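You operate a simulated robot arm through the tools that you are given. There is no shell and no other tool.

You are at the controls of a simulated robot arm. One attempt, no reset.

## Task
Fill the rig to drive the air out, prove it at 50 and vent it.
Fine: open the vent cock, run the small cock for five seconds or more and shut both. Full, the rig reaches 50 kPa in two strokes. Open the vent cock at the end; leave the plug clamped.

Only the result counts: the job must be done as asked and must still hold three seconds after the hand-in. Knocking over, shifting, dropping, spilling or breaking anything else fails it.

## Robot
A 7-joint arm with a three-finger gripper, fixed in place. Base frame: the origin is on the floor under the middle of its stand, x ahead of it, y to its left, z up. Readings come in m, degrees, newtons and seconds.
It reaches about 1.342 m from its shoulder. Its first joint turns from -166.0 to 166.0 degrees. Payload 2.69 kg.
The TCP is the grasp point between the finger pads, 0.03 m short of the fingertips. In the tool frame z runs along the fingers and y along their closing line. The gripper opens to 0.128 m; its body begins 0.117 m behind the TCP.
Orientation is that of the tool frame in the base frame, as a unit quaternion [w, x, y, z]. With the fingers straight down and closing along the base's y, the tool's x points along the base's -x, its y along +y and its z along -z.

## Interface
- The arm moves only by the tool jog_arm. Its arguments are lists of equal length, an entry for each row: "claw": the closure in counts, from 0 (fully open) to 255 (shut); "travel": the shift along the tool's x, y, z in units of 200 mm (1.0 is 200 mm), a list of three; "turn": the turn, a rotation vector about the tool's x, y, z in units of 60 degrees (1.0 is 60 degrees), a list of three. In form: {"claw": [claw, ...], "travel": [[tx, ty, tz], ...], "turn": [[ax, ay, az], ...]}. A call has 1 to 20 rows; each row is the pose to reach, as a shift and turn from the pose commanded when the call began, along the tool's axes at that moment. A call with a number of a shift or a turn outside -1 to 1 is refused whole. Rows are played at 5 a second. More than 0.05 m and 8.6 degrees between two rows, or a gripper value outside its range, and nothing of the call is played. Where a pose cannot be reached the arm comes as near as it can. A force on the tool above 80 N (or 10 N above the force at the start of the call, whichever is more), or a blocked arm, ends the call early, and 0.2 s more pass. Each finger travels about 0.127 m/s and halts on what it meets, pressing with about 30 N; the grip force reading is that of the motor and also rises with nothing between the fingers. The clock runs only during rows and for 0.2 s after the last one: add rows that repeat a pose to give the fingers time. It gives the time, the measured TCP pose, the force on the tool (base axes), the opening and the grip force at its end, in the units of the frame above (readings bear some noise), with the torque about the TCP (base axes, N m) and any sound that the robot's microphone picked up.
- Cameras (640 x 400 px; columns grow to the right, rows downward): "scene" is fixed at [0.2217, -0.5023, 1.5215]; the picture's right is [0.74, -0.68, 0.00], its down [-0.31, -0.34, -0.89] and it looks along [0.60, 0.65, -0.46] (base axes); focal length 342 px, centre (320, 200). "wrist" rides on the gripper at [0.058, 0.054, -0.131] in the tool frame; the picture's right is [-0.68, 0.74, 0.00], its down [-0.62, -0.57, -0.55] and it looks along [-0.40, -0.37, 0.84] (tool axes); focal length 234 px, centre (320, 200). There is no depth. A picture from a camera that has moved, and an enlarged one, comes with that camera's place and axes in the base frame and with its lens.
- snapshot(camera): a new picture of that camera. No time passes.
- slide_trunk(by): moves the trunk up (or, below 0, down) by that many m; the arm rides with it, the base frame stays. It gives what a move gives, with no picture.
- inspect(camera, box): a new picture of the part [left, top, right, bottom] of that camera's present view, enlarged. No time passes.
- hand_in(): hands the job in; it is judged then, once.

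Places have to be worked out from the pictures, the camera data and where the tool is seen. Open the gripper and draw the arm clear of the work before you hand the job in, unless the task says otherwise.

The tools are called after ">>>" as a command line: name --argument value ..., lists and objects as JSON in quotes. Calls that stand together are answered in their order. jog_arm: Moves the arm, as the interface text tells. Its arguments: {"type":"object","properties":{"claw":{"type":"array","items":{"type":"number"}},"travel":{"type":"array","items":{"type":"array","items":{"type":"number"}}},"turn":{"type":"array","items":{"type":"array","items":{"type":"number"}}}},"required":["claw","travel","turn"]} The other tools are called the same way: slide_trunk (by) moves the trunk up or down; snapshot (camera) takes a picture; inspect (camera, box) takes an enlarged picture of a part of a camera's view; hand_in () hands the job in.

At the start:

```text
time: 0.0
tcp_pos: [0.72, -0.048, 1.3403]
tcp_rot: [0.0, 0.001, 1.0, 0.001]
contact_force: [-0.4, -0.2, 0.4]
torque: [0.0, -0.02, 0.01]
width: 0.128
gripper_force: 0.0
trunk travel left (down, up): [-0.25, 0.1]
```

scene: 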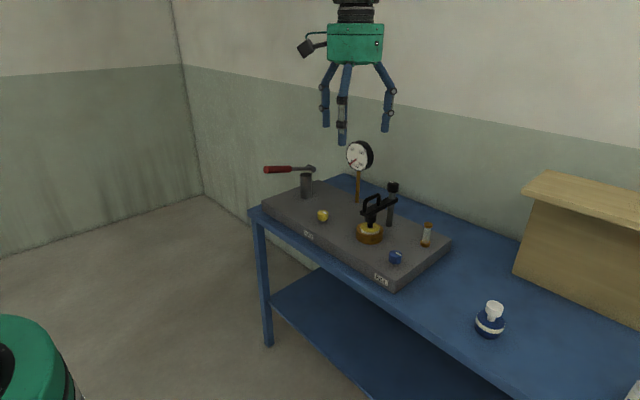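
wrist: 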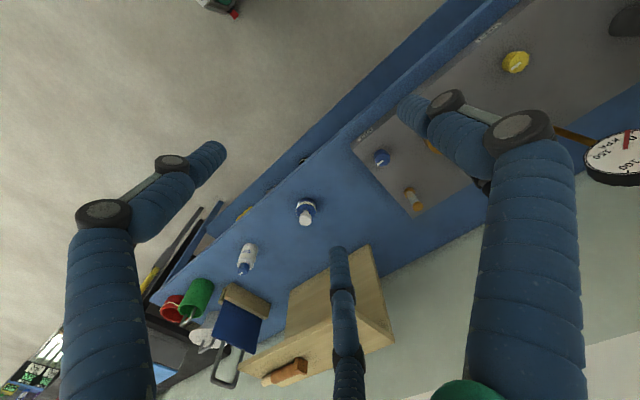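

I start by enlarging the scene view of the rig to identify its parts.

>>> inspect --camera "scene" --box '[240, 130, 460, 290]'

>>> inspect --camera "scene" --box '[340, 170, 450, 280]'

>>> inspect --camera "scene" --box '[250, 130, 380, 250]'

>>> inspect --camera "wrist" --box '[340, 0, 640, 240]'

```text
2.50 times, centred on (350, 210) of scene
camera zoom: at [0.2217, -0.5023, 1.5215], right [0.74, -0.68, 0.0], down [-0.31, -0.34, -0.89], along [0.6, 0.65, -0.46], focal length 855 px, centre (245, 175)
```

zoom: 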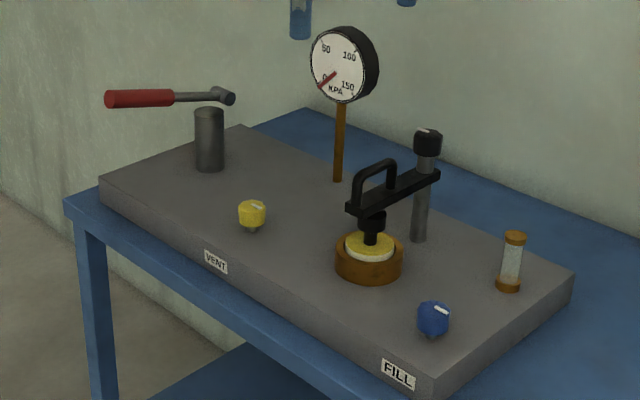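

```text
3.64 times, centred on (395, 225) of scene
camera zoom: at [0.2217, -0.5023, 1.5215], right [0.74, -0.68, 0.0], down [-0.31, -0.34, -0.89], along [0.6, 0.65, -0.46], focal length 1244 px, centre (47, 109)
```

zoom: 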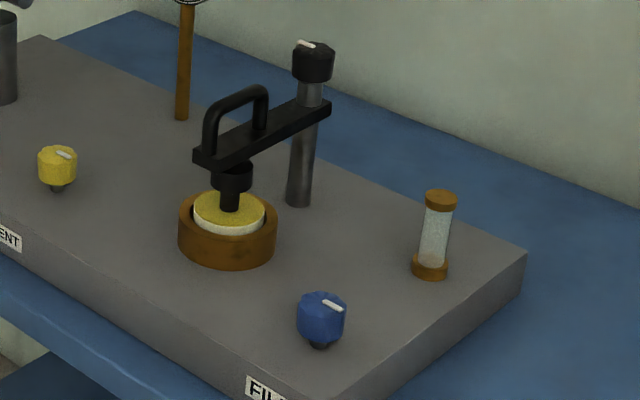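

```text
3.33 times, centred on (315, 190) of scene
camera zoom: at [0.2217, -0.5023, 1.5215], right [0.74, -0.68, 0.0], down [-0.31, -0.34, -0.89], along [0.6, 0.65, -0.46], focal length 1140 px, centre (337, 233)
```

zoom: 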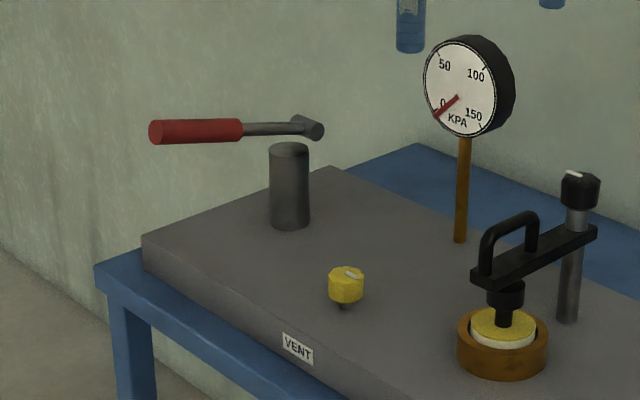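

```text
1.67 times, centred on (490, 120) of wrist
camera zoom: at [0.6608, 0.0076, 1.4696], right [0.68, 0.74, 0.0], down [0.62, -0.57, 0.55], along [0.4, -0.37, -0.84], focal length 390 px, centre (37, 333)
```

zoom: 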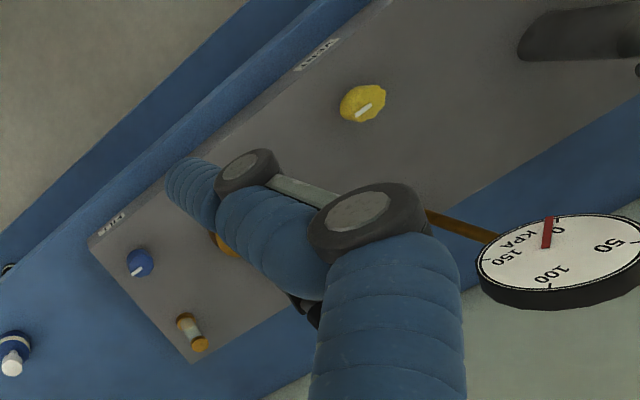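

The rig shows a pump lever (red grip, far left), a yellow VENT cock, a gauge at 0, a clamped plug, and a blue FILL cock. I triangulate the yellow cock at about (0.956, 0.288, 0.90) and the blue at about (0.944, -0.043, 0.90). I'll move partway over the rig, staying high, for a better wrist view.

>>> jog_arm --claw '[0, 0, 0, 0, 0, 0, 0, 0]' --travel '[[-0.08, 0.125, 0.03], [-0.16, 0.25, 0.06], [-0.24, 0.375, 0.09], [-0.32, 0.5, 0.12], [-0.4, 0.625, 0.15], [-0.48, 0.75, 0.18], [-0.56, 0.875, 0.2], [-0.6, 1.0, 0.2]]' --turn '[[0, 0, 0], [0, 0, 0], [0, 0, 0], [0, 0, 0], [0, 0, 0], [0, 0, 0], [0, 0, 0], [0, 0, 0]]'

```text
time: 1.8
tcp_pos: [0.8411, 0.1539, 1.2996]
tcp_rot: [0.0, 0.0, 1.0, 0.001]
contact_force: [0.5, 1.0, -0.4]
torque: [0.04, 0.06, 0.0]
width: 0.1277
gripper_force: 0.0
trunk travel left (down, up): [-0.25, 0.1]
```

The arm has reached (0.841, 0.154, 1.30) freely. I'll take wrist and scene pictures from here.

>>> snapshot --camera "wrist"

>>> snapshot --camera "scene"

```text
taken
camera wrist: at [0.7817, 0.2092, 1.4306], right [0.68, 0.74, 0.0], down [0.62, -0.57, 0.55], along [0.4, -0.37, -0.84], focal length 234 px, centre (320, 200)
```

wrist: 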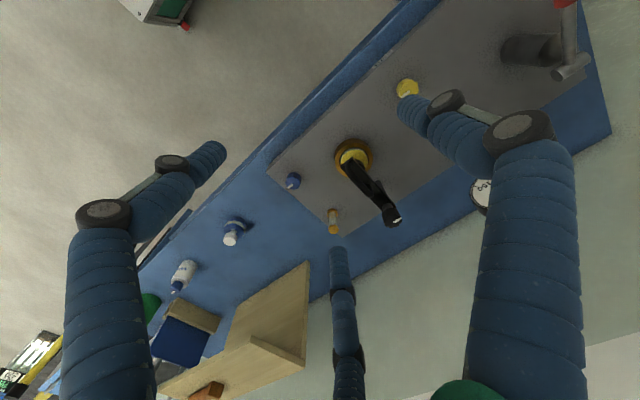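

```text
taken
```

scene: 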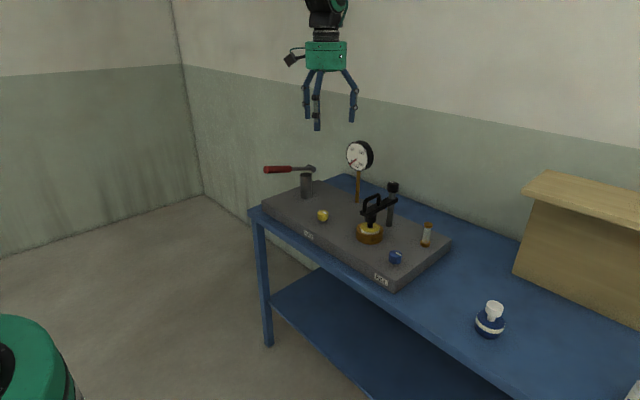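

The wrist view now shows the pump lever at the upper right, the cocks and the clamp. I'll enlarge the pump and the centre of the rig.

>>> inspect --camera "wrist" --box '[480, 0, 640, 100]'

>>> inspect --camera "wrist" --box '[260, 60, 460, 260]'

>>> inspect --camera "scene" --box '[255, 150, 335, 210]'

```text
4.00 times, centred on (560, 50) of wrist
camera zoom: at [0.7817, 0.2092, 1.4306], right [0.68, 0.74, 0.0], down [0.62, -0.57, 0.55], along [0.4, -0.37, -0.84], focal length 937 px, centre (-640, 800)
```

zoom: 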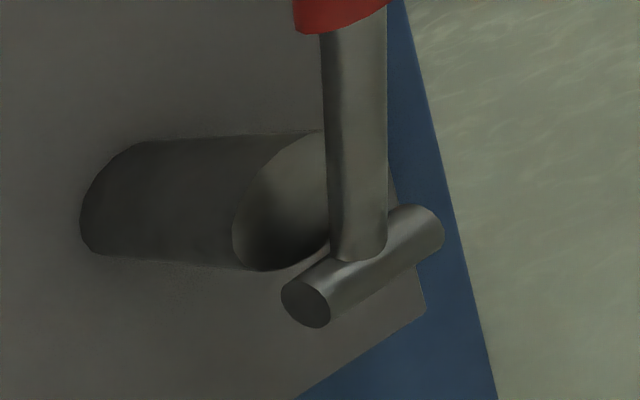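

```text
2.00 times, centred on (360, 160) of wrist
camera zoom: at [0.7817, 0.2092, 1.4306], right [0.68, 0.74, 0.0], down [0.62, -0.57, 0.55], along [0.4, -0.37, -0.84], focal length 468 px, centre (240, 280)
```

zoom: 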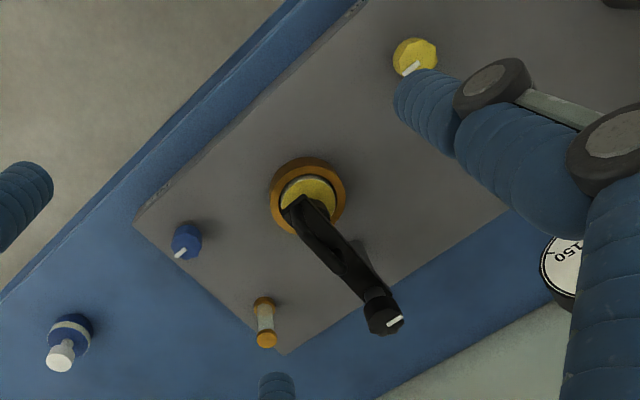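

```text
6.67 times, centred on (295, 180) of scene
camera zoom: at [0.2217, -0.5023, 1.5215], right [0.74, -0.68, 0.0], down [-0.31, -0.34, -0.89], along [0.6, 0.65, -0.46], focal length 2281 px, centre (487, 333)
```

zoom: 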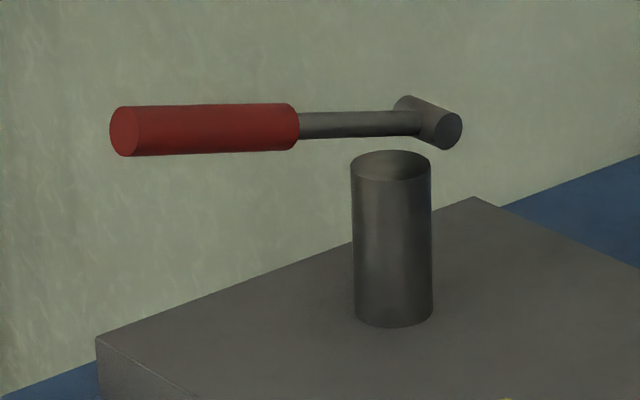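

The lever pivots about a y-axis at roughly (1.077, 0.486, 0.99) and its red grip points toward the robot, from x≈0.977 to x≈0.861 at z≈1.01–1.04. I'll now go above the yellow vent cock at a safe height to refine its position.

>>> jog_arm --claw '[0, 0, 0, 0, 0, 0, 0, 0, 0]' --travel '[[-0.07, 0.083, 0.1], [-0.14, 0.166, 0.2], [-0.21, 0.25, 0.32], [-0.28, 0.333, 0.44], [-0.36, 0.416, 0.56], [-0.43, 0.5, 0.68], [-0.5, 0.583, 0.8], [-0.575, 0.67, 0.92], [-0.575, 0.67, 0.92]]' --turn '[[0, 0, 0], [0, 0, 0], [0, 0, 0], [0, 0, 0], [0, 0, 0], [0, 0, 0], [0, 0, 0], [0, 0, 0], [0, 0, 0]]'

```text
time: 3.8
tcp_pos: [0.9565, 0.2862, 1.1159]
tcp_rot: [0.0, 0.0, 1.0, 0.0]
contact_force: [0.4, 0.7, -0.5]
torque: [-0.03, 0.04, 0.02]
width: 0.1279
gripper_force: 0.1
trunk travel left (down, up): [-0.25, 0.1]
```

I am above the vent cock at z≈1.116; I'll look at it with both cameras.

>>> snapshot --camera "wrist"

>>> inspect --camera "scene" --box '[250, 90, 450, 250]'

>>> inspect --camera "scene" --box '[300, 195, 350, 245]'

```text
taken
camera wrist: at [0.8972, 0.3406, 1.2465], right [0.68, 0.74, 0.0], down [0.62, -0.57, 0.55], along [0.4, -0.37, -0.84], focal length 234 px, centre (320, 200)
```

wrist: 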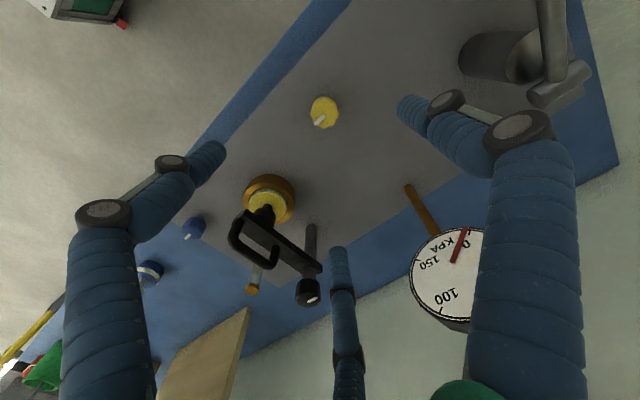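

```text
2.50 times, centred on (350, 170) of scene
camera zoom: at [0.2217, -0.5023, 1.5215], right [0.74, -0.68, 0.0], down [-0.31, -0.34, -0.89], along [0.6, 0.65, -0.46], focal length 855 px, centre (245, 275)
```

zoom: 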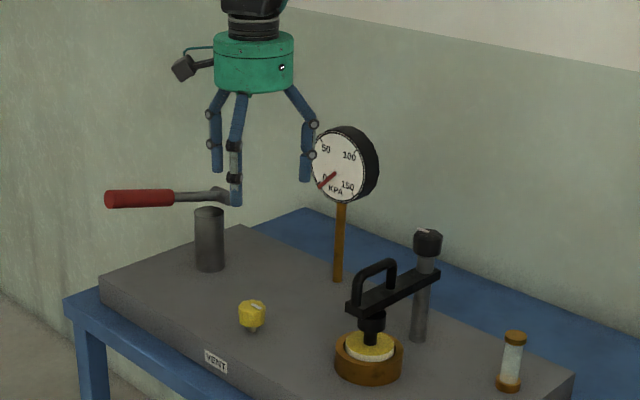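

```text
8.00 times, centred on (325, 220) of scene
camera zoom: at [0.2217, -0.5023, 1.5215], right [0.74, -0.68, 0.0], down [-0.31, -0.34, -0.89], along [0.6, 0.65, -0.46], focal length 2737 px, centre (280, 40)
```

zoom: 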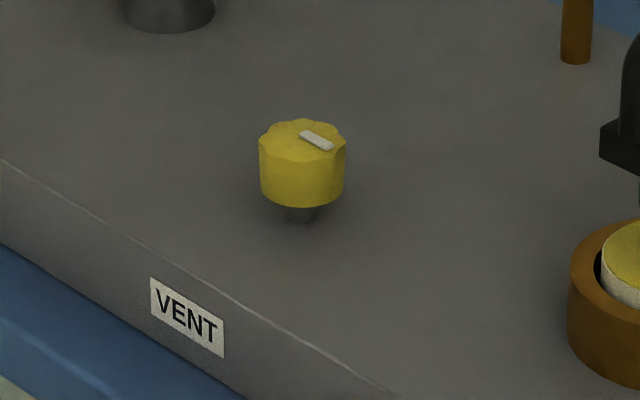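

The knob is clear in both views; I'll zoom in on it in the wrist picture for a precise fix.

>>> inspect --camera "wrist" --box '[284, 80, 364, 140]'

>>> inspect --camera "wrist" --box '[170, 160, 350, 320]'

>>> inspect --camera "scene" --box '[370, 230, 440, 290]'

>>> inspect --camera "scene" --box '[335, 170, 435, 250]'

```text
6.67 times, centred on (324, 110) of wrist
camera zoom: at [0.8972, 0.3406, 1.2465], right [0.68, 0.74, 0.0], down [0.62, -0.57, 0.55], along [0.4, -0.37, -0.84], focal length 1561 px, centre (293, 800)
```

zoom: 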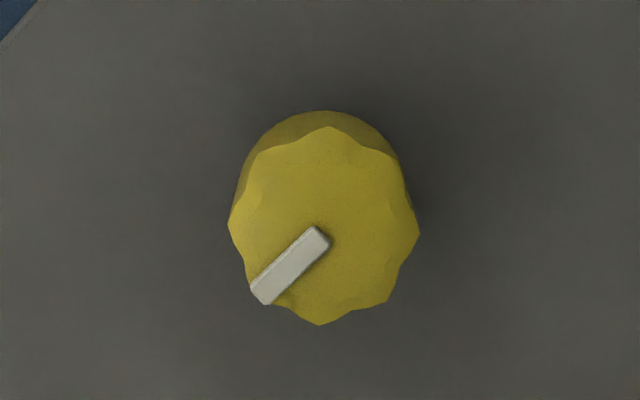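

```text
2.50 times, centred on (260, 240) of wrist
camera zoom: at [0.8972, 0.3406, 1.2465], right [0.68, 0.74, 0.0], down [0.62, -0.57, 0.55], along [0.4, -0.37, -0.84], focal length 585 px, centre (470, 100)
```

zoom: 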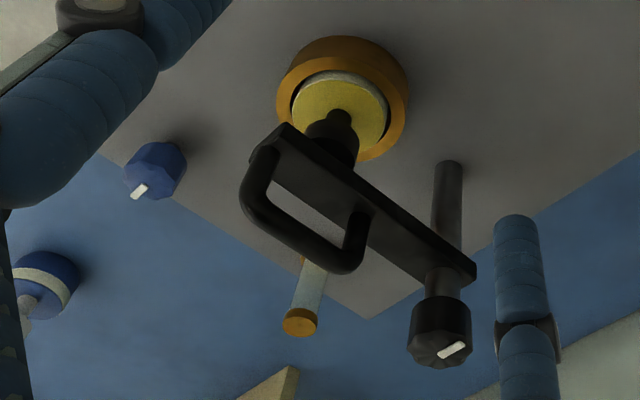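

```text
6.67 times, centred on (405, 260) of scene
camera zoom: at [0.2217, -0.5023, 1.5215], right [0.74, -0.68, 0.0], down [-0.31, -0.34, -0.89], along [0.6, 0.65, -0.46], focal length 2281 px, centre (-247, -200)
```

zoom: 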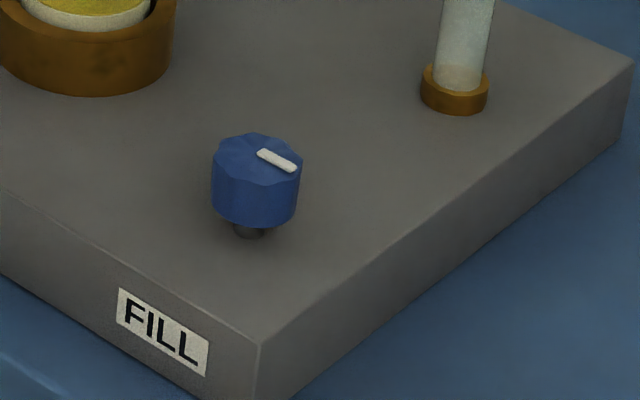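

```text
5.00 times, centred on (385, 210) of scene
camera zoom: at [0.2217, -0.5023, 1.5215], right [0.74, -0.68, 0.0], down [-0.31, -0.34, -0.89], along [0.6, 0.65, -0.46], focal length 1711 px, centre (-5, 150)
```

zoom: 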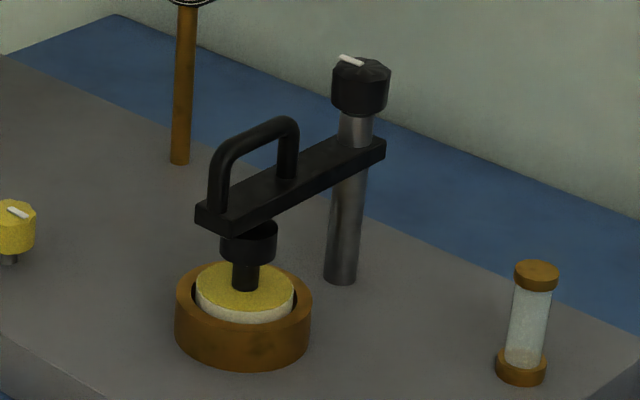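

The vent knob's top centre comes out near (0.958, 0.292, 0.912), about 39 mm across and 24 mm tall, with its pointer toward -y; the block top is near z≈0.87. I'll descend to z≈0.99 above it and check the alignment.

>>> jog_arm --claw '[0, 0, 0, 0, 0]' --travel '[[-0.008, 0.025, 0.16], [-0.008, 0.025, 0.32], [-0.008, 0.025, 0.48], [-0.008, 0.025, 0.62], [-0.008, 0.025, 0.62]]' --turn '[[0, 0, 0], [0, 0, 0], [0, 0, 0], [0, 0, 0], [0, 0, 0]]'

>>> inspect --camera "wrist" --box '[200, 90, 440, 250]'

>>> inspect --camera "scene" --box '[270, 140, 390, 240]'

```text
time: 5.0
tcp_pos: [0.9568, 0.2934, 0.9914]
tcp_rot: [0.0, -0.001, 1.0, 0.0]
contact_force: [-0.4, 0.5, -0.2]
torque: [-0.01, 0.03, 0.01]
width: 0.128
gripper_force: 0.0
trunk travel left (down, up): [-0.25, 0.1]
```

```text
2.50 times, centred on (320, 170) of wrist
camera zoom: at [0.8975, 0.3477, 1.1218], right [0.68, 0.74, 0.0], down [0.62, -0.57, 0.55], along [0.4, -0.37, -0.84], focal length 585 px, centre (320, 275)
```

zoom: 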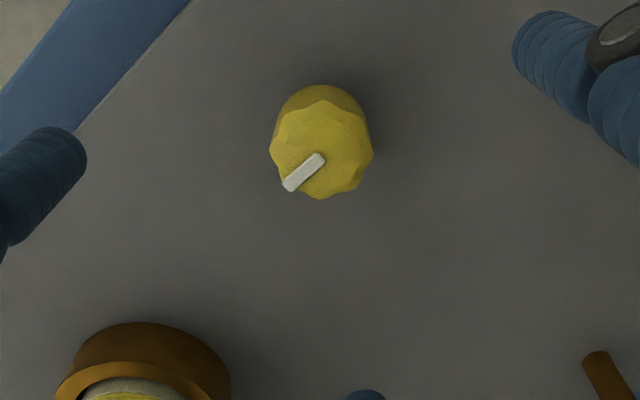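

```text
4.00 times, centred on (330, 190) of scene
camera zoom: at [0.2217, -0.5023, 1.5215], right [0.74, -0.68, 0.0], down [-0.31, -0.34, -0.89], along [0.6, 0.65, -0.46], focal length 1368 px, centre (280, 240)
```

zoom: 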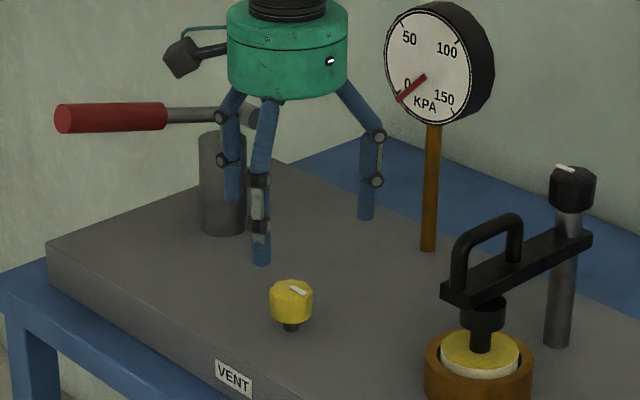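

Two wrist views agree: knob top centre at (0.958, 0.293, 0.908), nearly on the tool axis. I'll descend to TCP z≈0.909 (fingertips about 1 cm above the block), fingers still open.

>>> jog_arm --claw '[0, 0, 0, 0]' --travel '[[-0.005, 0, 0.14], [-0.005, 0, 0.28], [-0.005, 0, 0.41], [-0.005, 0, 0.41]]' --turn '[[0, 0, 0], [0, 0, 0], [0, 0, 0], [0, 0, 0]]'

>>> snapshot --camera "wrist"

>>> inspect --camera "scene" --box '[270, 140, 390, 240]'

```text
time: 6.0
tcp_pos: [0.9591, 0.2907, 0.9071]
tcp_rot: [0.0, -0.001, 1.0, 0.0]
contact_force: [0.0, -0.3, 0.0]
torque: [-0.03, 0.05, -0.01]
width: 0.128
gripper_force: 0.0
trunk travel left (down, up): [-0.25, 0.1]
```

```text
taken
camera wrist: at [0.8997, 0.3467, 1.0382], right [0.68, 0.74, 0.0], down [0.62, -0.57, 0.55], along [0.4, -0.37, -0.84], focal length 234 px, centre (320, 200)
```

wrist: 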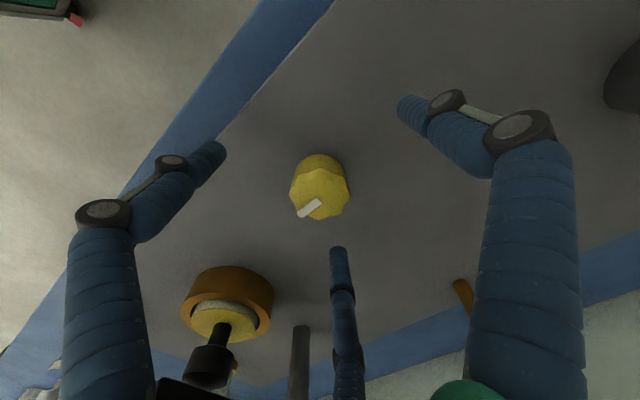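

```text
4.00 times, centred on (330, 190) of scene
camera zoom: at [0.2217, -0.5023, 1.5215], right [0.74, -0.68, 0.0], down [-0.31, -0.34, -0.89], along [0.6, 0.65, -0.46], focal length 1368 px, centre (280, 240)
```

zoom: 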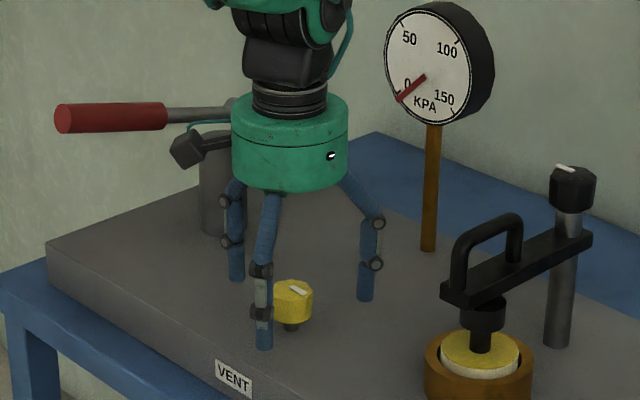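

The knob sits right at the TCP's projection in the wrist view. I'll close the fingers on it and hold.

>>> jog_arm --claw '[60, 120, 180, 220, 255, 255]' --travel '[[0, 0, 0], [0, 0, 0], [0, 0, 0], [0, 0, 0], [0, 0, 0], [0, 0, 0]]' --turn '[[0, 0, 0], [0, 0, 0], [0, 0, 0], [0, 0, 0], [0, 0, 0], [0, 0, 0]]'

>>> snapshot --camera "wrist"

>>> inspect --camera "scene" --box '[290, 180, 350, 230]'

```text
time: 7.4
tcp_pos: [0.96, 0.29, 0.908]
tcp_rot: [0.0, 0.0, 1.0, 0.0]
contact_force: [17.7, -12.6, -2.6]
torque: [-0.41, -0.6, 0.0]
width: 0.0366
gripper_force: 44.9
trunk travel left (down, up): [-0.25, 0.1]
```

```text
taken
camera wrist: at [0.9008, 0.3455, 1.0385], right [0.68, 0.74, 0.0], down [0.62, -0.57, 0.55], along [0.4, -0.37, -0.84], focal length 234 px, centre (320, 200)
```

wrist: 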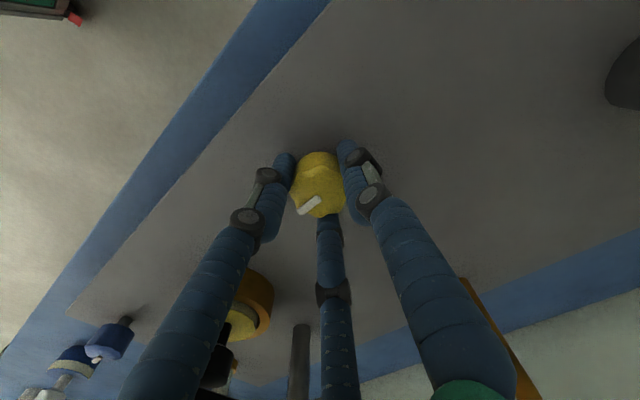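

```text
8.00 times, centred on (320, 205) of scene
camera zoom: at [0.2217, -0.5023, 1.5215], right [0.74, -0.68, 0.0], down [-0.31, -0.34, -0.89], along [0.6, 0.65, -0.46], focal length 2737 px, centre (320, 160)
```

zoom: 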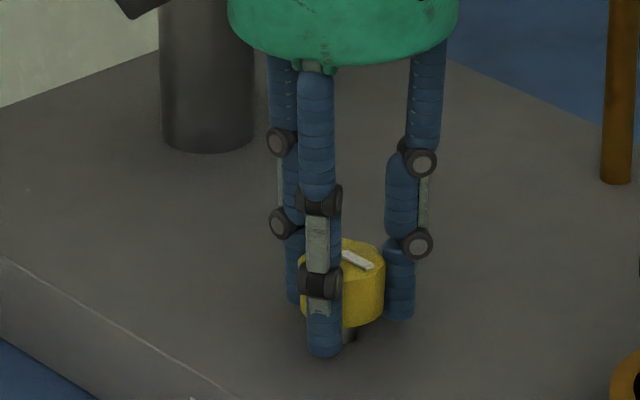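

The fingers hold the knob (opening 36.6 mm), with a side load of about (17.7, -12.6) N from a slight offset. I'll nudge 2 mm in +x and 1.5 mm in -y to see whether the side load falls.

>>> jog_arm --claw '[255, 255, 255]' --travel '[[-0.005, -0.004, 0], [-0.01, -0.007, 0], [-0.01, -0.007, 0]]' --turn '[[0, 0, 0], [0, 0, 0], [0, 0, 0]]'

```text
time: 8.2
tcp_pos: [0.9594, 0.2899, 0.9079]
tcp_rot: [0.0, 0.0, 1.0, 0.0]
contact_force: [8.1, -1.9, 1.5]
torque: [0.04, 0.07, 0.02]
width: 0.0369
gripper_force: 44.5
trunk travel left (down, up): [-0.25, 0.1]
```

The side load dropped to about 8 N, so the grip is well centred. I'll turn 30° counter-clockwise seen from above (negative about tool z) and watch torque and pointer.

>>> jog_arm --claw '[255, 255, 255, 255, 255, 255]' --travel '[[0, 0, 0], [0, 0, 0], [0, 0, 0], [0, 0, 0], [0, 0, 0], [0, 0, 0]]' --turn '[[0, 0, -0.1], [0, 0, -0.2], [0, 0, -0.3], [0, 0, -0.4], [0, 0, -0.5], [0, 0, -0.5]]'

>>> inspect --camera "scene" --box '[290, 180, 350, 230]'

>>> inspect --camera "wrist" --box '[240, 120, 400, 240]'

```text
time: 9.6
tcp_pos: [0.9603, 0.2905, 0.9073]
tcp_rot: [0.0, -0.26, 0.966, 0.0]
contact_force: [11.1, 10.3, -7.4]
torque: [0.41, -0.28, -0.02]
width: 0.0368
gripper_force: 44.8
trunk travel left (down, up): [-0.25, 0.1]
```

```text
8.00 times, centred on (320, 205) of scene
camera zoom: at [0.2217, -0.5023, 1.5215], right [0.74, -0.68, 0.0], down [-0.31, -0.34, -0.89], along [0.6, 0.65, -0.46], focal length 2737 px, centre (320, 160)
```

zoom: 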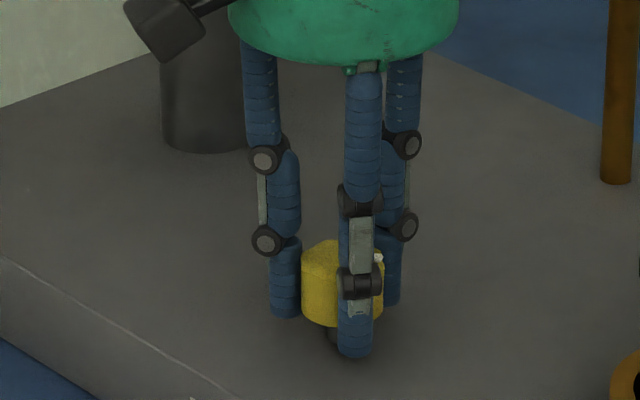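

```text
3.33 times, centred on (320, 180) of wrist
camera zoom: at [0.8819, 0.3089, 1.0386], right [0.22, 0.98, 0.0], down [0.82, -0.18, 0.55], along [0.54, -0.12, -0.84], focal length 781 px, centre (320, 267)
```

zoom: 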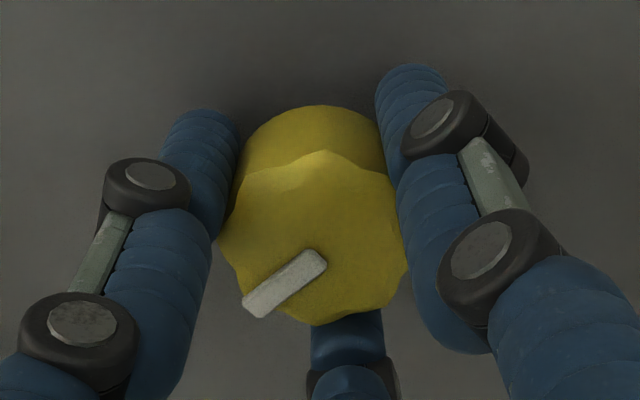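

The knob turned with the gripper with almost no resisting torque. I'll continue another 60° to a quarter turn in total.

>>> jog_arm --claw '[255, 255, 255, 255, 255, 255, 255, 255, 255, 255, 255]' --travel '[[0, 0, 0], [0, 0, 0], [0, 0, 0], [0, 0, 0], [0, 0, 0], [0, 0, 0], [0, 0, 0], [0, 0, 0], [0, 0, 0], [0, 0, 0], [0, 0, 0]]' --turn '[[0, 0, -0.1], [0, 0, -0.2], [0, 0, -0.3], [0, 0, -0.4], [0, 0, -0.5], [0, 0, -0.6], [0, 0, -0.7], [0, 0, -0.8], [0, 0, -0.9], [0, 0, -1.0], [0, 0, -1.0]]'

>>> inspect --camera "scene" --box '[290, 180, 350, 230]'

>>> inspect --camera "wrist" --box '[240, 120, 400, 240]'

>>> snapshot --camera "scene"

```text
time: 12.0
tcp_pos: [0.9599, 0.2896, 0.9086]
tcp_rot: [0.001, 0.708, -0.706, -0.001]
contact_force: [7.0, 11.5, -12.0]
torque: [0.25, -0.32, -0.03]
width: 0.0369
gripper_force: 45.1
trunk travel left (down, up): [-0.25, 0.1]
```

```text
8.00 times, centred on (320, 205) of scene
camera zoom: at [0.2217, -0.5023, 1.5215], right [0.74, -0.68, 0.0], down [-0.31, -0.34, -0.89], along [0.6, 0.65, -0.46], focal length 2737 px, centre (320, 160)
```

zoom: 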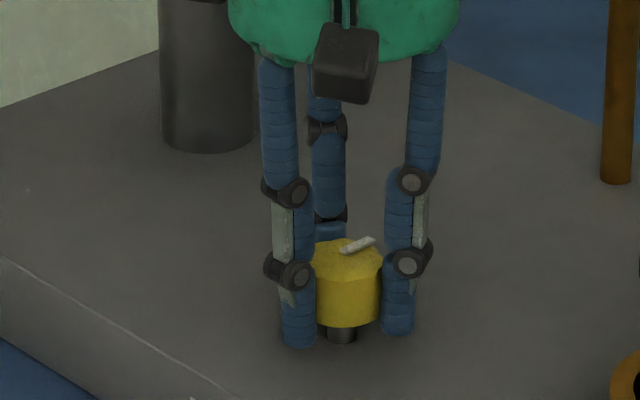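

```text
3.33 times, centred on (320, 180) of wrist
camera zoom: at [0.9059, 0.2332, 1.0387], right [-0.74, 0.68, 0.0], down [0.57, 0.62, 0.55], along [0.37, 0.4, -0.84], focal length 781 px, centre (320, 267)
```

zoom: 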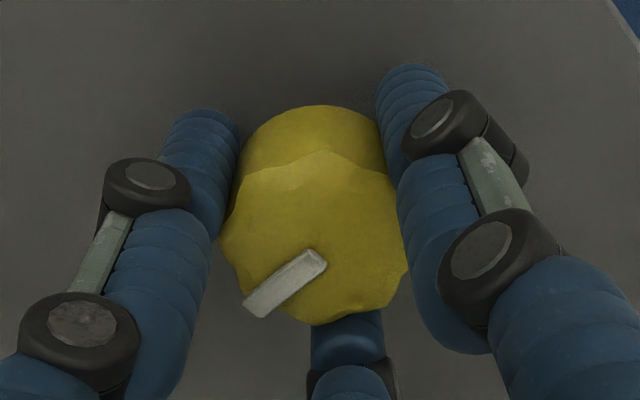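

```text
taken
```

scene: 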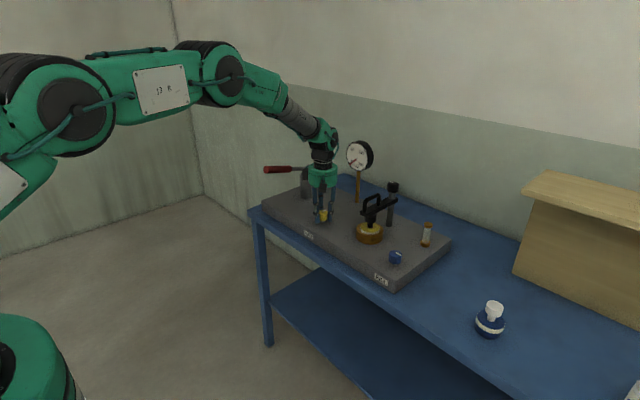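

The pointer now points to +x after a quarter turn, still without a felt stop. I'll try 10° more to find out whether there is an end stop.

>>> jog_arm --claw '[255, 255, 255]' --travel '[[0, 0, 0], [0, 0, 0], [0, 0, 0]]' --turn '[[0, 0, -0.09], [0, 0, -0.17], [0, 0, -0.17]]'

>>> inspect --camera "wrist" --box '[240, 120, 400, 240]'

>>> inspect --camera "scene" --box '[290, 180, 350, 230]'

```text
time: 12.8
tcp_pos: [0.9587, 0.2913, 0.9094]
tcp_rot: [0.0, 0.767, -0.641, -0.001]
contact_force: [5.0, 5.4, -6.9]
torque: [0.09, 0.06, -0.58]
width: 0.0369
gripper_force: 44.3
trunk travel left (down, up): [-0.25, 0.1]
```

```text
3.33 times, centred on (320, 180) of wrist
camera zoom: at [0.9171, 0.2247, 1.0393], right [-0.85, 0.53, 0.0], down [0.45, 0.71, 0.55], along [0.29, 0.46, -0.84], focal length 781 px, centre (320, 267)
```

zoom: 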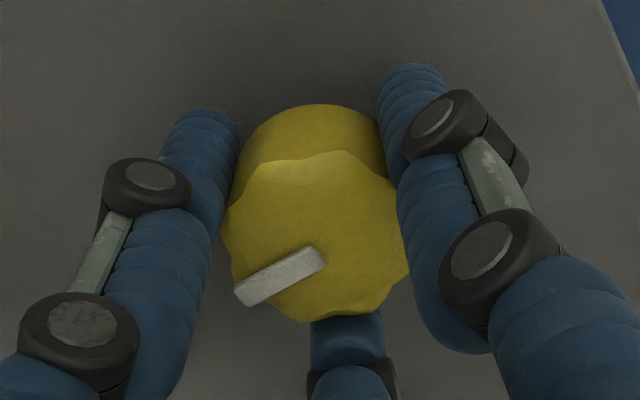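

```text
8.00 times, centred on (320, 205) of scene
camera zoom: at [0.2217, -0.5023, 1.5215], right [0.74, -0.68, 0.0], down [-0.31, -0.34, -0.89], along [0.6, 0.65, -0.46], focal length 2737 px, centre (320, 160)
```

zoom: 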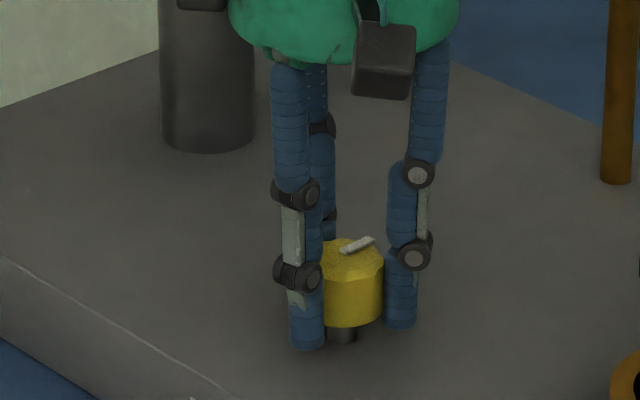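

A stop was felt at the quarter turn (torque -0.58 N m, the fingers slipped about 9°), so counter-clockwise to the stop is the open end. I'll release the knob, rise to z≈1.1 and start turning the wrist back.

>>> jog_arm --claw '[120, 0, 0, 0, 0, 0, 0, 0, 0, 0, 0, 0, 0]' --travel '[[0, 0, 0], [0, 0, 0], [0, 0, 0], [0, 0, -0.1], [0, 0, -0.25], [0, 0, -0.4], [0, 0, -0.55], [0, 0, -0.7], [0, 0, -0.85], [0, 0, -0.95], [0, 0, -0.95], [0, 0, -0.95], [0, 0, -0.95]]' --turn '[[0, 0, 0], [0, 0, 0], [0, 0, 0], [0, 0, 0], [0, 0, 0.1], [0, 0, 0.2], [0, 0, 0.33], [0, 0, 0.46], [0, 0, 0.59], [0, 0, 0.72], [0, 0, 0.85], [0, 0, 0.97], [0, 0, 0.97]]'

>>> inspect --camera "scene" --box '[280, 170, 420, 270]'

```text
time: 15.6
tcp_pos: [0.9601, 0.2882, 1.0993]
tcp_rot: [0.0, -0.358, 0.934, -0.001]
contact_force: [-0.8, 0.4, 0.1]
torque: [-0.02, -0.01, -0.02]
width: 0.1278
gripper_force: 0.1
trunk travel left (down, up): [-0.25, 0.1]
```

```text
4.00 times, centred on (350, 220) of scene
camera zoom: at [0.2217, -0.5023, 1.5215], right [0.74, -0.68, 0.0], down [-0.31, -0.34, -0.89], along [0.6, 0.65, -0.46], focal length 1368 px, centre (200, 120)
```

zoom: 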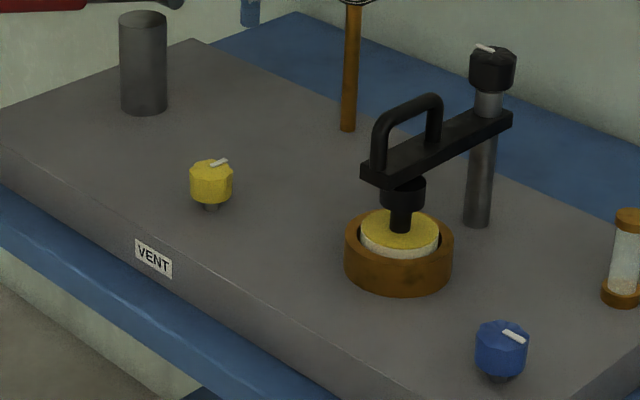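

The vent pointer clearly points to +x now and nothing else has moved. I'll turn the wrist back and travel at z≈1.1 halfway toward the fill cock.

>>> jog_arm --claw '[0, 0, 0, 0, 0, 0, 0]' --travel '[[0.094, -0.1, 0], [0.187, -0.2, 0], [0.281, -0.3, 0], [0.374, -0.4, 0], [0.468, -0.5, 0], [0.562, -0.598, 0], [0.562, -0.598, 0]]' --turn '[[0, 0, 0.117], [0, 0, 0.233], [0, 0, 0.35], [0, 0, 0.467], [0, 0, 0.583], [0, 0, 0.7], [0, 0, 0.7]]'

```text
time: 17.2
tcp_pos: [0.9545, 0.1247, 1.0964]
tcp_rot: [0.0, 0.001, 1.0, 0.0]
contact_force: [-0.1, -0.2, 0.0]
torque: [0.05, 0.02, 0.0]
width: 0.128
gripper_force: 0.1
trunk travel left (down, up): [-0.25, 0.1]
```

The wrist is back at its first orientation at (0.955, 0.125, 1.096). I'll go the rest of the way to above the fill cock.

>>> jog_arm --claw '[0, 0, 0, 0, 0, 0]' --travel '[[0.003, -0.17, 0], [0.006, -0.34, 0], [0.008, -0.51, 0], [0.01, -0.68, 0], [0.01, -0.83, 0], [0.01, -0.83, 0]]' --turn '[[0, 0, 0], [0, 0, 0], [0, 0, 0], [0, 0, 0], [0, 0, 0], [0, 0, 0]]'

>>> snapshot --camera "wrist"

>>> inspect --camera "wrist" --box '[284, 80, 364, 140]'

```text
time: 18.6
tcp_pos: [0.9525, -0.0405, 1.098]
tcp_rot: [0.001, -0.001, 1.0, 0.0]
contact_force: [-0.1, -0.3, 0.2]
torque: [0.05, -0.03, -0.02]
width: 0.128
gripper_force: 0.1
trunk travel left (down, up): [-0.25, 0.1]
```

```text
taken
camera wrist: at [0.8942, 0.0143, 1.2291], right [0.68, 0.74, 0.0], down [0.62, -0.57, 0.55], along [0.4, -0.37, -0.84], focal length 234 px, centre (320, 200)
```

wrist: 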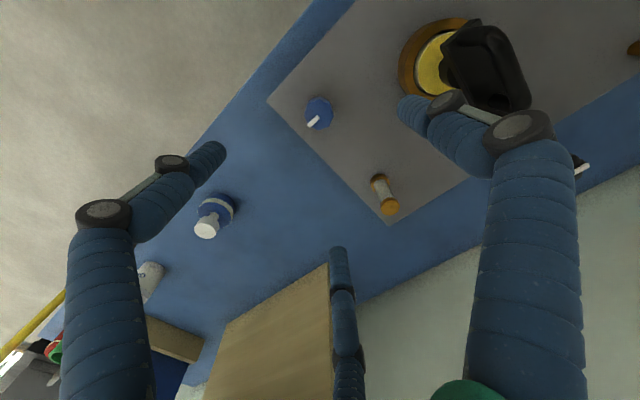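

```text
6.67 times, centred on (324, 110) of wrist
camera zoom: at [0.8942, 0.0143, 1.2291], right [0.68, 0.74, 0.0], down [0.62, -0.57, 0.55], along [0.4, -0.37, -0.84], focal length 1561 px, centre (293, 800)
```

zoom: 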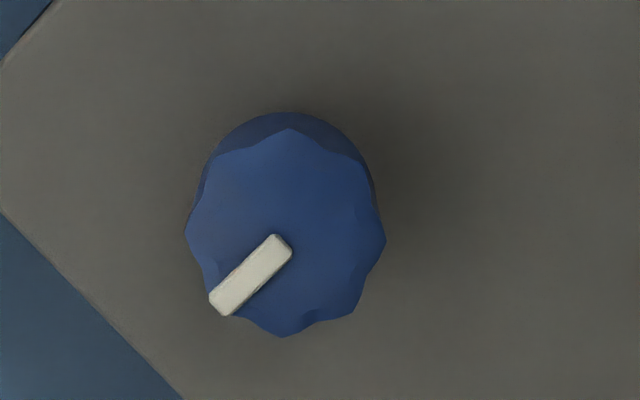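

The fill knob's top centre works out near (0.948, -0.037, 0.908), the same size as the vent knob. I'll shift slightly and descend to z≈0.99 to re-measure.

>>> jog_arm --claw '[0, 0, 0, 0, 0]' --travel '[[0.018, 0.01, 0.16], [0.018, 0.01, 0.32], [0.018, 0.01, 0.46], [0.018, 0.01, 0.54], [0.018, 0.01, 0.54]]' --turn '[[0, 0, 0], [0, 0, 0], [0, 0, 0], [0, 0, 0], [0, 0, 0]]'

>>> inspect --camera "wrist" --box '[200, 90, 440, 250]'

>>> snapshot --camera "wrist"

>>> inspect --camera "scene" --box '[320, 150, 460, 290]'

```text
time: 19.8
tcp_pos: [0.9514, -0.0381, 0.9906]
tcp_rot: [0.0, 0.0, 1.0, -0.001]
contact_force: [0.7, -0.4, 0.0]
torque: [0.02, 0.02, -0.01]
width: 0.1282
gripper_force: 0.1
trunk travel left (down, up): [-0.25, 0.1]
```

```text
2.50 times, centred on (320, 170) of wrist
camera zoom: at [0.8921, 0.0168, 1.1211], right [0.68, 0.74, 0.0], down [0.62, -0.57, 0.55], along [0.4, -0.37, -0.84], focal length 585 px, centre (320, 275)
```

zoom: 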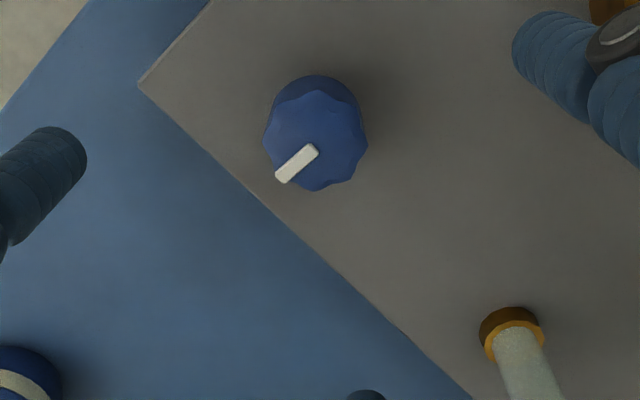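

```text
taken
camera wrist: at [0.8921, 0.0168, 1.1211], right [0.68, 0.74, 0.0], down [0.62, -0.57, 0.55], along [0.4, -0.37, -0.84], focal length 234 px, centre (320, 200)
```

wrist: 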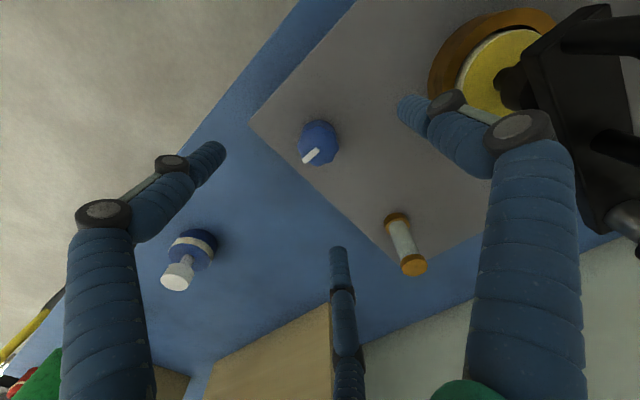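

```text
2.86 times, centred on (390, 220) of scene
camera zoom: at [0.2217, -0.5023, 1.5215], right [0.74, -0.68, 0.0], down [-0.31, -0.34, -0.89], along [0.6, 0.65, -0.46], focal length 978 px, centre (120, 143)
```

zoom: 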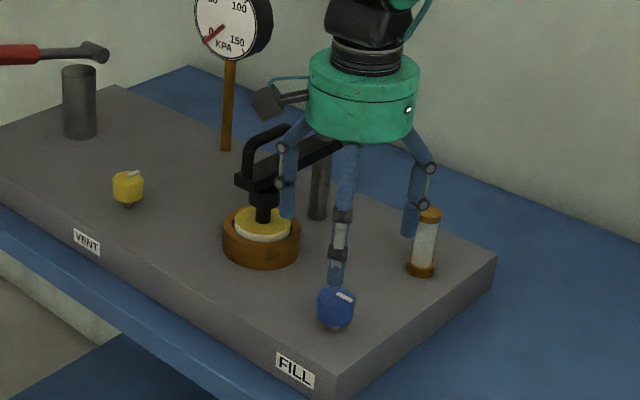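

Comparing with the vent-cock view at the same height, the fill knob's axis is about 1.7 mm in -x and 2.4 mm in -y of the TCP. I'll part-close the fingers (for clearance from the clamp) and descend around the knob.

>>> jog_arm --claw '[40, 80, 80, 80, 80, 80]' --travel '[[0.004, -0.006, 0], [0.0085, -0.012, 0], [0.0085, -0.012, 0.14], [0.0085, -0.012, 0.28], [0.0085, -0.012, 0.41], [0.0085, -0.012, 0.41]]' --turn '[[0, 0, 0], [0, 0, 0], [0, 0, 0], [0, 0, 0], [0, 0, 0], [0, 0, 0]]'

>>> snapshot --camera "wrist"

>>> inspect --camera "scene" --box '[320, 150, 460, 290]'

```text
time: 21.2
tcp_pos: [0.9459, -0.0403, 0.9053]
tcp_rot: [0.0, 0.0, 1.0, 0.0]
contact_force: [0.0, -0.7, -0.1]
torque: [0.0, 0.02, 0.0]
width: 0.0877
gripper_force: 0.1
trunk travel left (down, up): [-0.25, 0.1]
```

```text
taken
camera wrist: at [0.8875, 0.0149, 1.0363], right [0.68, 0.74, 0.0], down [0.62, -0.57, 0.55], along [0.4, -0.37, -0.84], focal length 234 px, centre (320, 200)
```

wrist: 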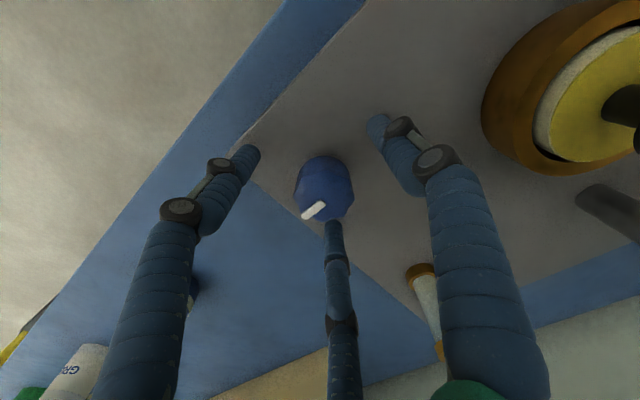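

```text
2.86 times, centred on (390, 220) of scene
camera zoom: at [0.2217, -0.5023, 1.5215], right [0.74, -0.68, 0.0], down [-0.31, -0.34, -0.89], along [0.6, 0.65, -0.46], focal length 978 px, centre (120, 143)
```

zoom: 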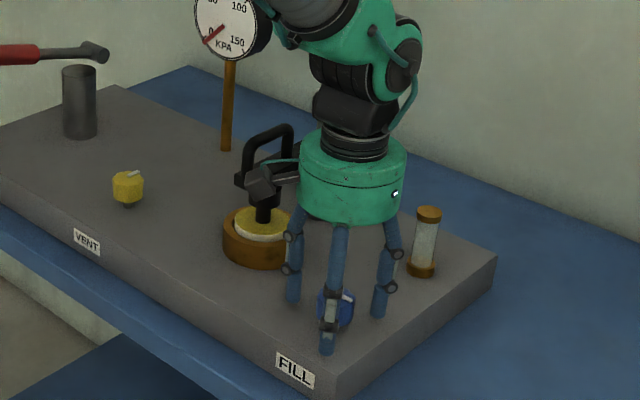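

The knob appears about 4 px right of the reference, so the axis lies about 4 mm further in +x. I'll correct that and close the fingers.

>>> jog_arm --claw '[80, 80, 120, 160, 200, 255, 255, 255]' --travel '[[-0.01, 0.003, 0], [-0.02, 0.003, 0], [-0.02, 0.003, 0], [-0.02, 0.003, 0], [-0.02, 0.003, 0], [-0.02, 0.003, 0], [-0.02, 0.003, 0], [-0.02, 0.003, 0]]' --turn '[[0, 0, 0], [0, 0, 0], [0, 0, 0], [0, 0, 0], [0, 0, 0], [0, 0, 0], [0, 0, 0], [0, 0, 0]]'

>>> snapshot --camera "wrist"

```text
time: 23.0
tcp_pos: [0.9499, -0.0399, 0.9087]
tcp_rot: [-0.001, -0.001, 1.0, 0.0]
contact_force: [-18.2, 3.9, 2.5]
torque: [0.19, 0.58, 0.0]
width: 0.0371
gripper_force: 45.1
trunk travel left (down, up): [-0.25, 0.1]
```

```text
taken
camera wrist: at [0.8913, 0.0154, 1.0387], right [0.68, 0.74, 0.0], down [0.62, -0.57, 0.55], along [0.4, -0.37, -0.84], focal length 234 px, centre (320, 200)
```

wrist: 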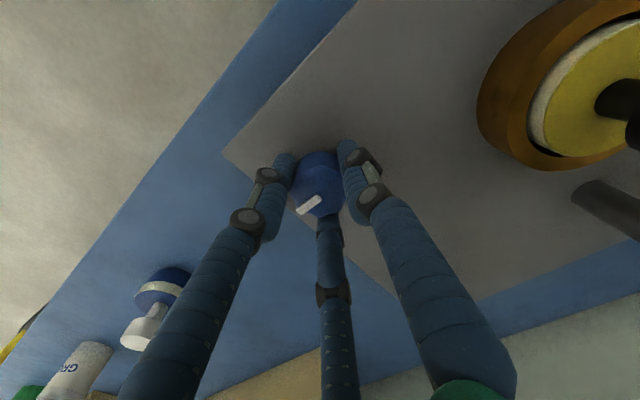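

Gripped, with an -18 N side load in x. I'll ease 2.5 mm back in -x.

>>> jog_arm --claw '[255, 255, 255]' --travel '[[0.006, 0.001, 0], [0.0125, 0.002, 0], [0.0125, 0.002, 0]]' --turn '[[0, 0, 0], [0, 0, 0], [0, 0, 0]]'

```text
time: 23.8
tcp_pos: [0.9504, -0.0397, 0.9076]
tcp_rot: [-0.001, 0.0, 1.0, 0.0]
contact_force: [0.5, 0.0, -11.2]
torque: [-0.09, -0.55, 0.03]
width: 0.0369
gripper_force: 44.8
trunk travel left (down, up): [-0.25, 0.1]
```

The side load is gone. I'll now turn the fill cock counter-clockwise, first 60°.

>>> jog_arm --claw '[255, 255, 255, 255, 255, 255, 255, 255, 255]' --travel '[[0, 0, 0], [0, 0, 0], [0, 0, 0], [0, 0, 0], [0, 0, 0], [0, 0, 0], [0, 0, 0], [0, 0, 0], [0, 0, 0]]' --turn '[[0, 0, -0.12], [0, 0, -0.24], [0, 0, -0.36], [0, 0, -0.48], [0, 0, -0.6], [0, 0, -0.72], [0, 0, -0.84], [0, 0, -0.96], [0, 0, -1.0]]'

>>> inspect --camera "scene" --box '[370, 200, 450, 270]'

```text
time: 25.8
tcp_pos: [0.9492, -0.04, 0.9076]
tcp_rot: [-0.001, -0.501, 0.866, 0.001]
contact_force: [-4.1, -4.8, -15.8]
torque: [-0.13, 0.32, 0.02]
width: 0.037
gripper_force: 44.7
trunk travel left (down, up): [-0.25, 0.1]
```

```text
5.71 times, centred on (410, 235) of scene
camera zoom: at [0.2217, -0.5023, 1.5215], right [0.74, -0.68, 0.0], down [-0.31, -0.34, -0.89], along [0.6, 0.65, -0.46], focal length 1955 px, centre (-194, 0)
```

zoom: 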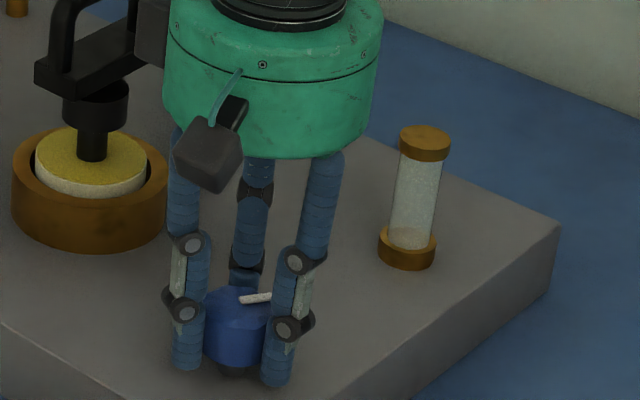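

The fill knob has followed the gripper by 60°. I'll go on to the quarter-turn stop and hold it there.

>>> jog_arm --claw '[255, 255, 255, 255, 255, 255, 255, 255, 255, 255]' --travel '[[0, 0, 0], [0, 0, 0], [0, 0, 0], [0, 0, 0], [0, 0, 0], [0, 0, 0], [0, 0, 0], [0, 0, 0], [0, 0, 0], [0, 0, 0]]' --turn '[[0, 0, -0.12], [0, 0, -0.24], [0, 0, -0.36], [0, 0, -0.48], [0, 0, -0.54], [0, 0, -0.54], [0, 0, -0.54], [0, 0, -0.54], [0, 0, -0.54], [0, 0, -0.54]]'

>>> inspect --camera "scene" --box '[370, 200, 450, 270]'

>>> inspect --camera "scene" --box '[250, 130, 450, 290]'

```text
time: 28.0
tcp_pos: [0.9502, -0.0397, 0.9073]
tcp_rot: [0.001, 0.722, -0.692, -0.001]
contact_force: [-12.5, 3.7, -14.3]
torque: [0.13, 0.31, -0.32]
width: 0.0369
gripper_force: 44.6
trunk travel left (down, up): [-0.25, 0.1]
```

```text
5.71 times, centred on (410, 235) of scene
camera zoom: at [0.2217, -0.5023, 1.5215], right [0.74, -0.68, 0.0], down [-0.31, -0.34, -0.89], along [0.6, 0.65, -0.46], focal length 1955 px, centre (-194, 0)
```

zoom: 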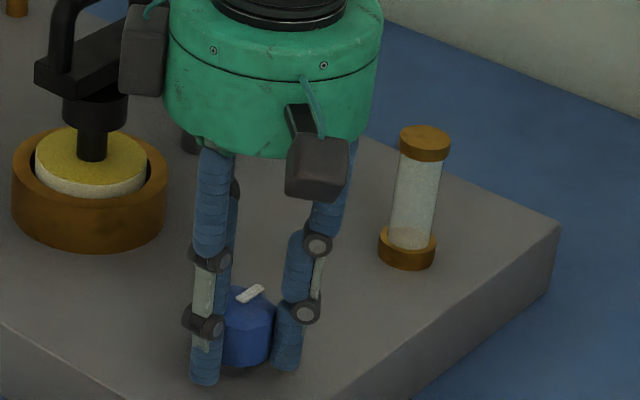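

```text
2.50 times, centred on (350, 210) of scene
camera zoom: at [0.2217, -0.5023, 1.5215], right [0.74, -0.68, 0.0], down [-0.31, -0.34, -0.89], along [0.6, 0.65, -0.46], focal length 855 px, centre (245, 175)
```

zoom: 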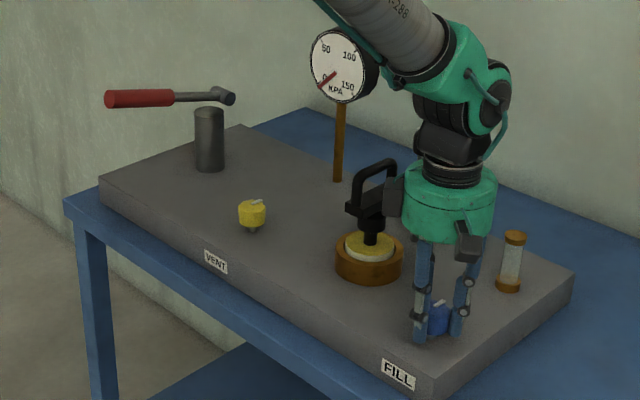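

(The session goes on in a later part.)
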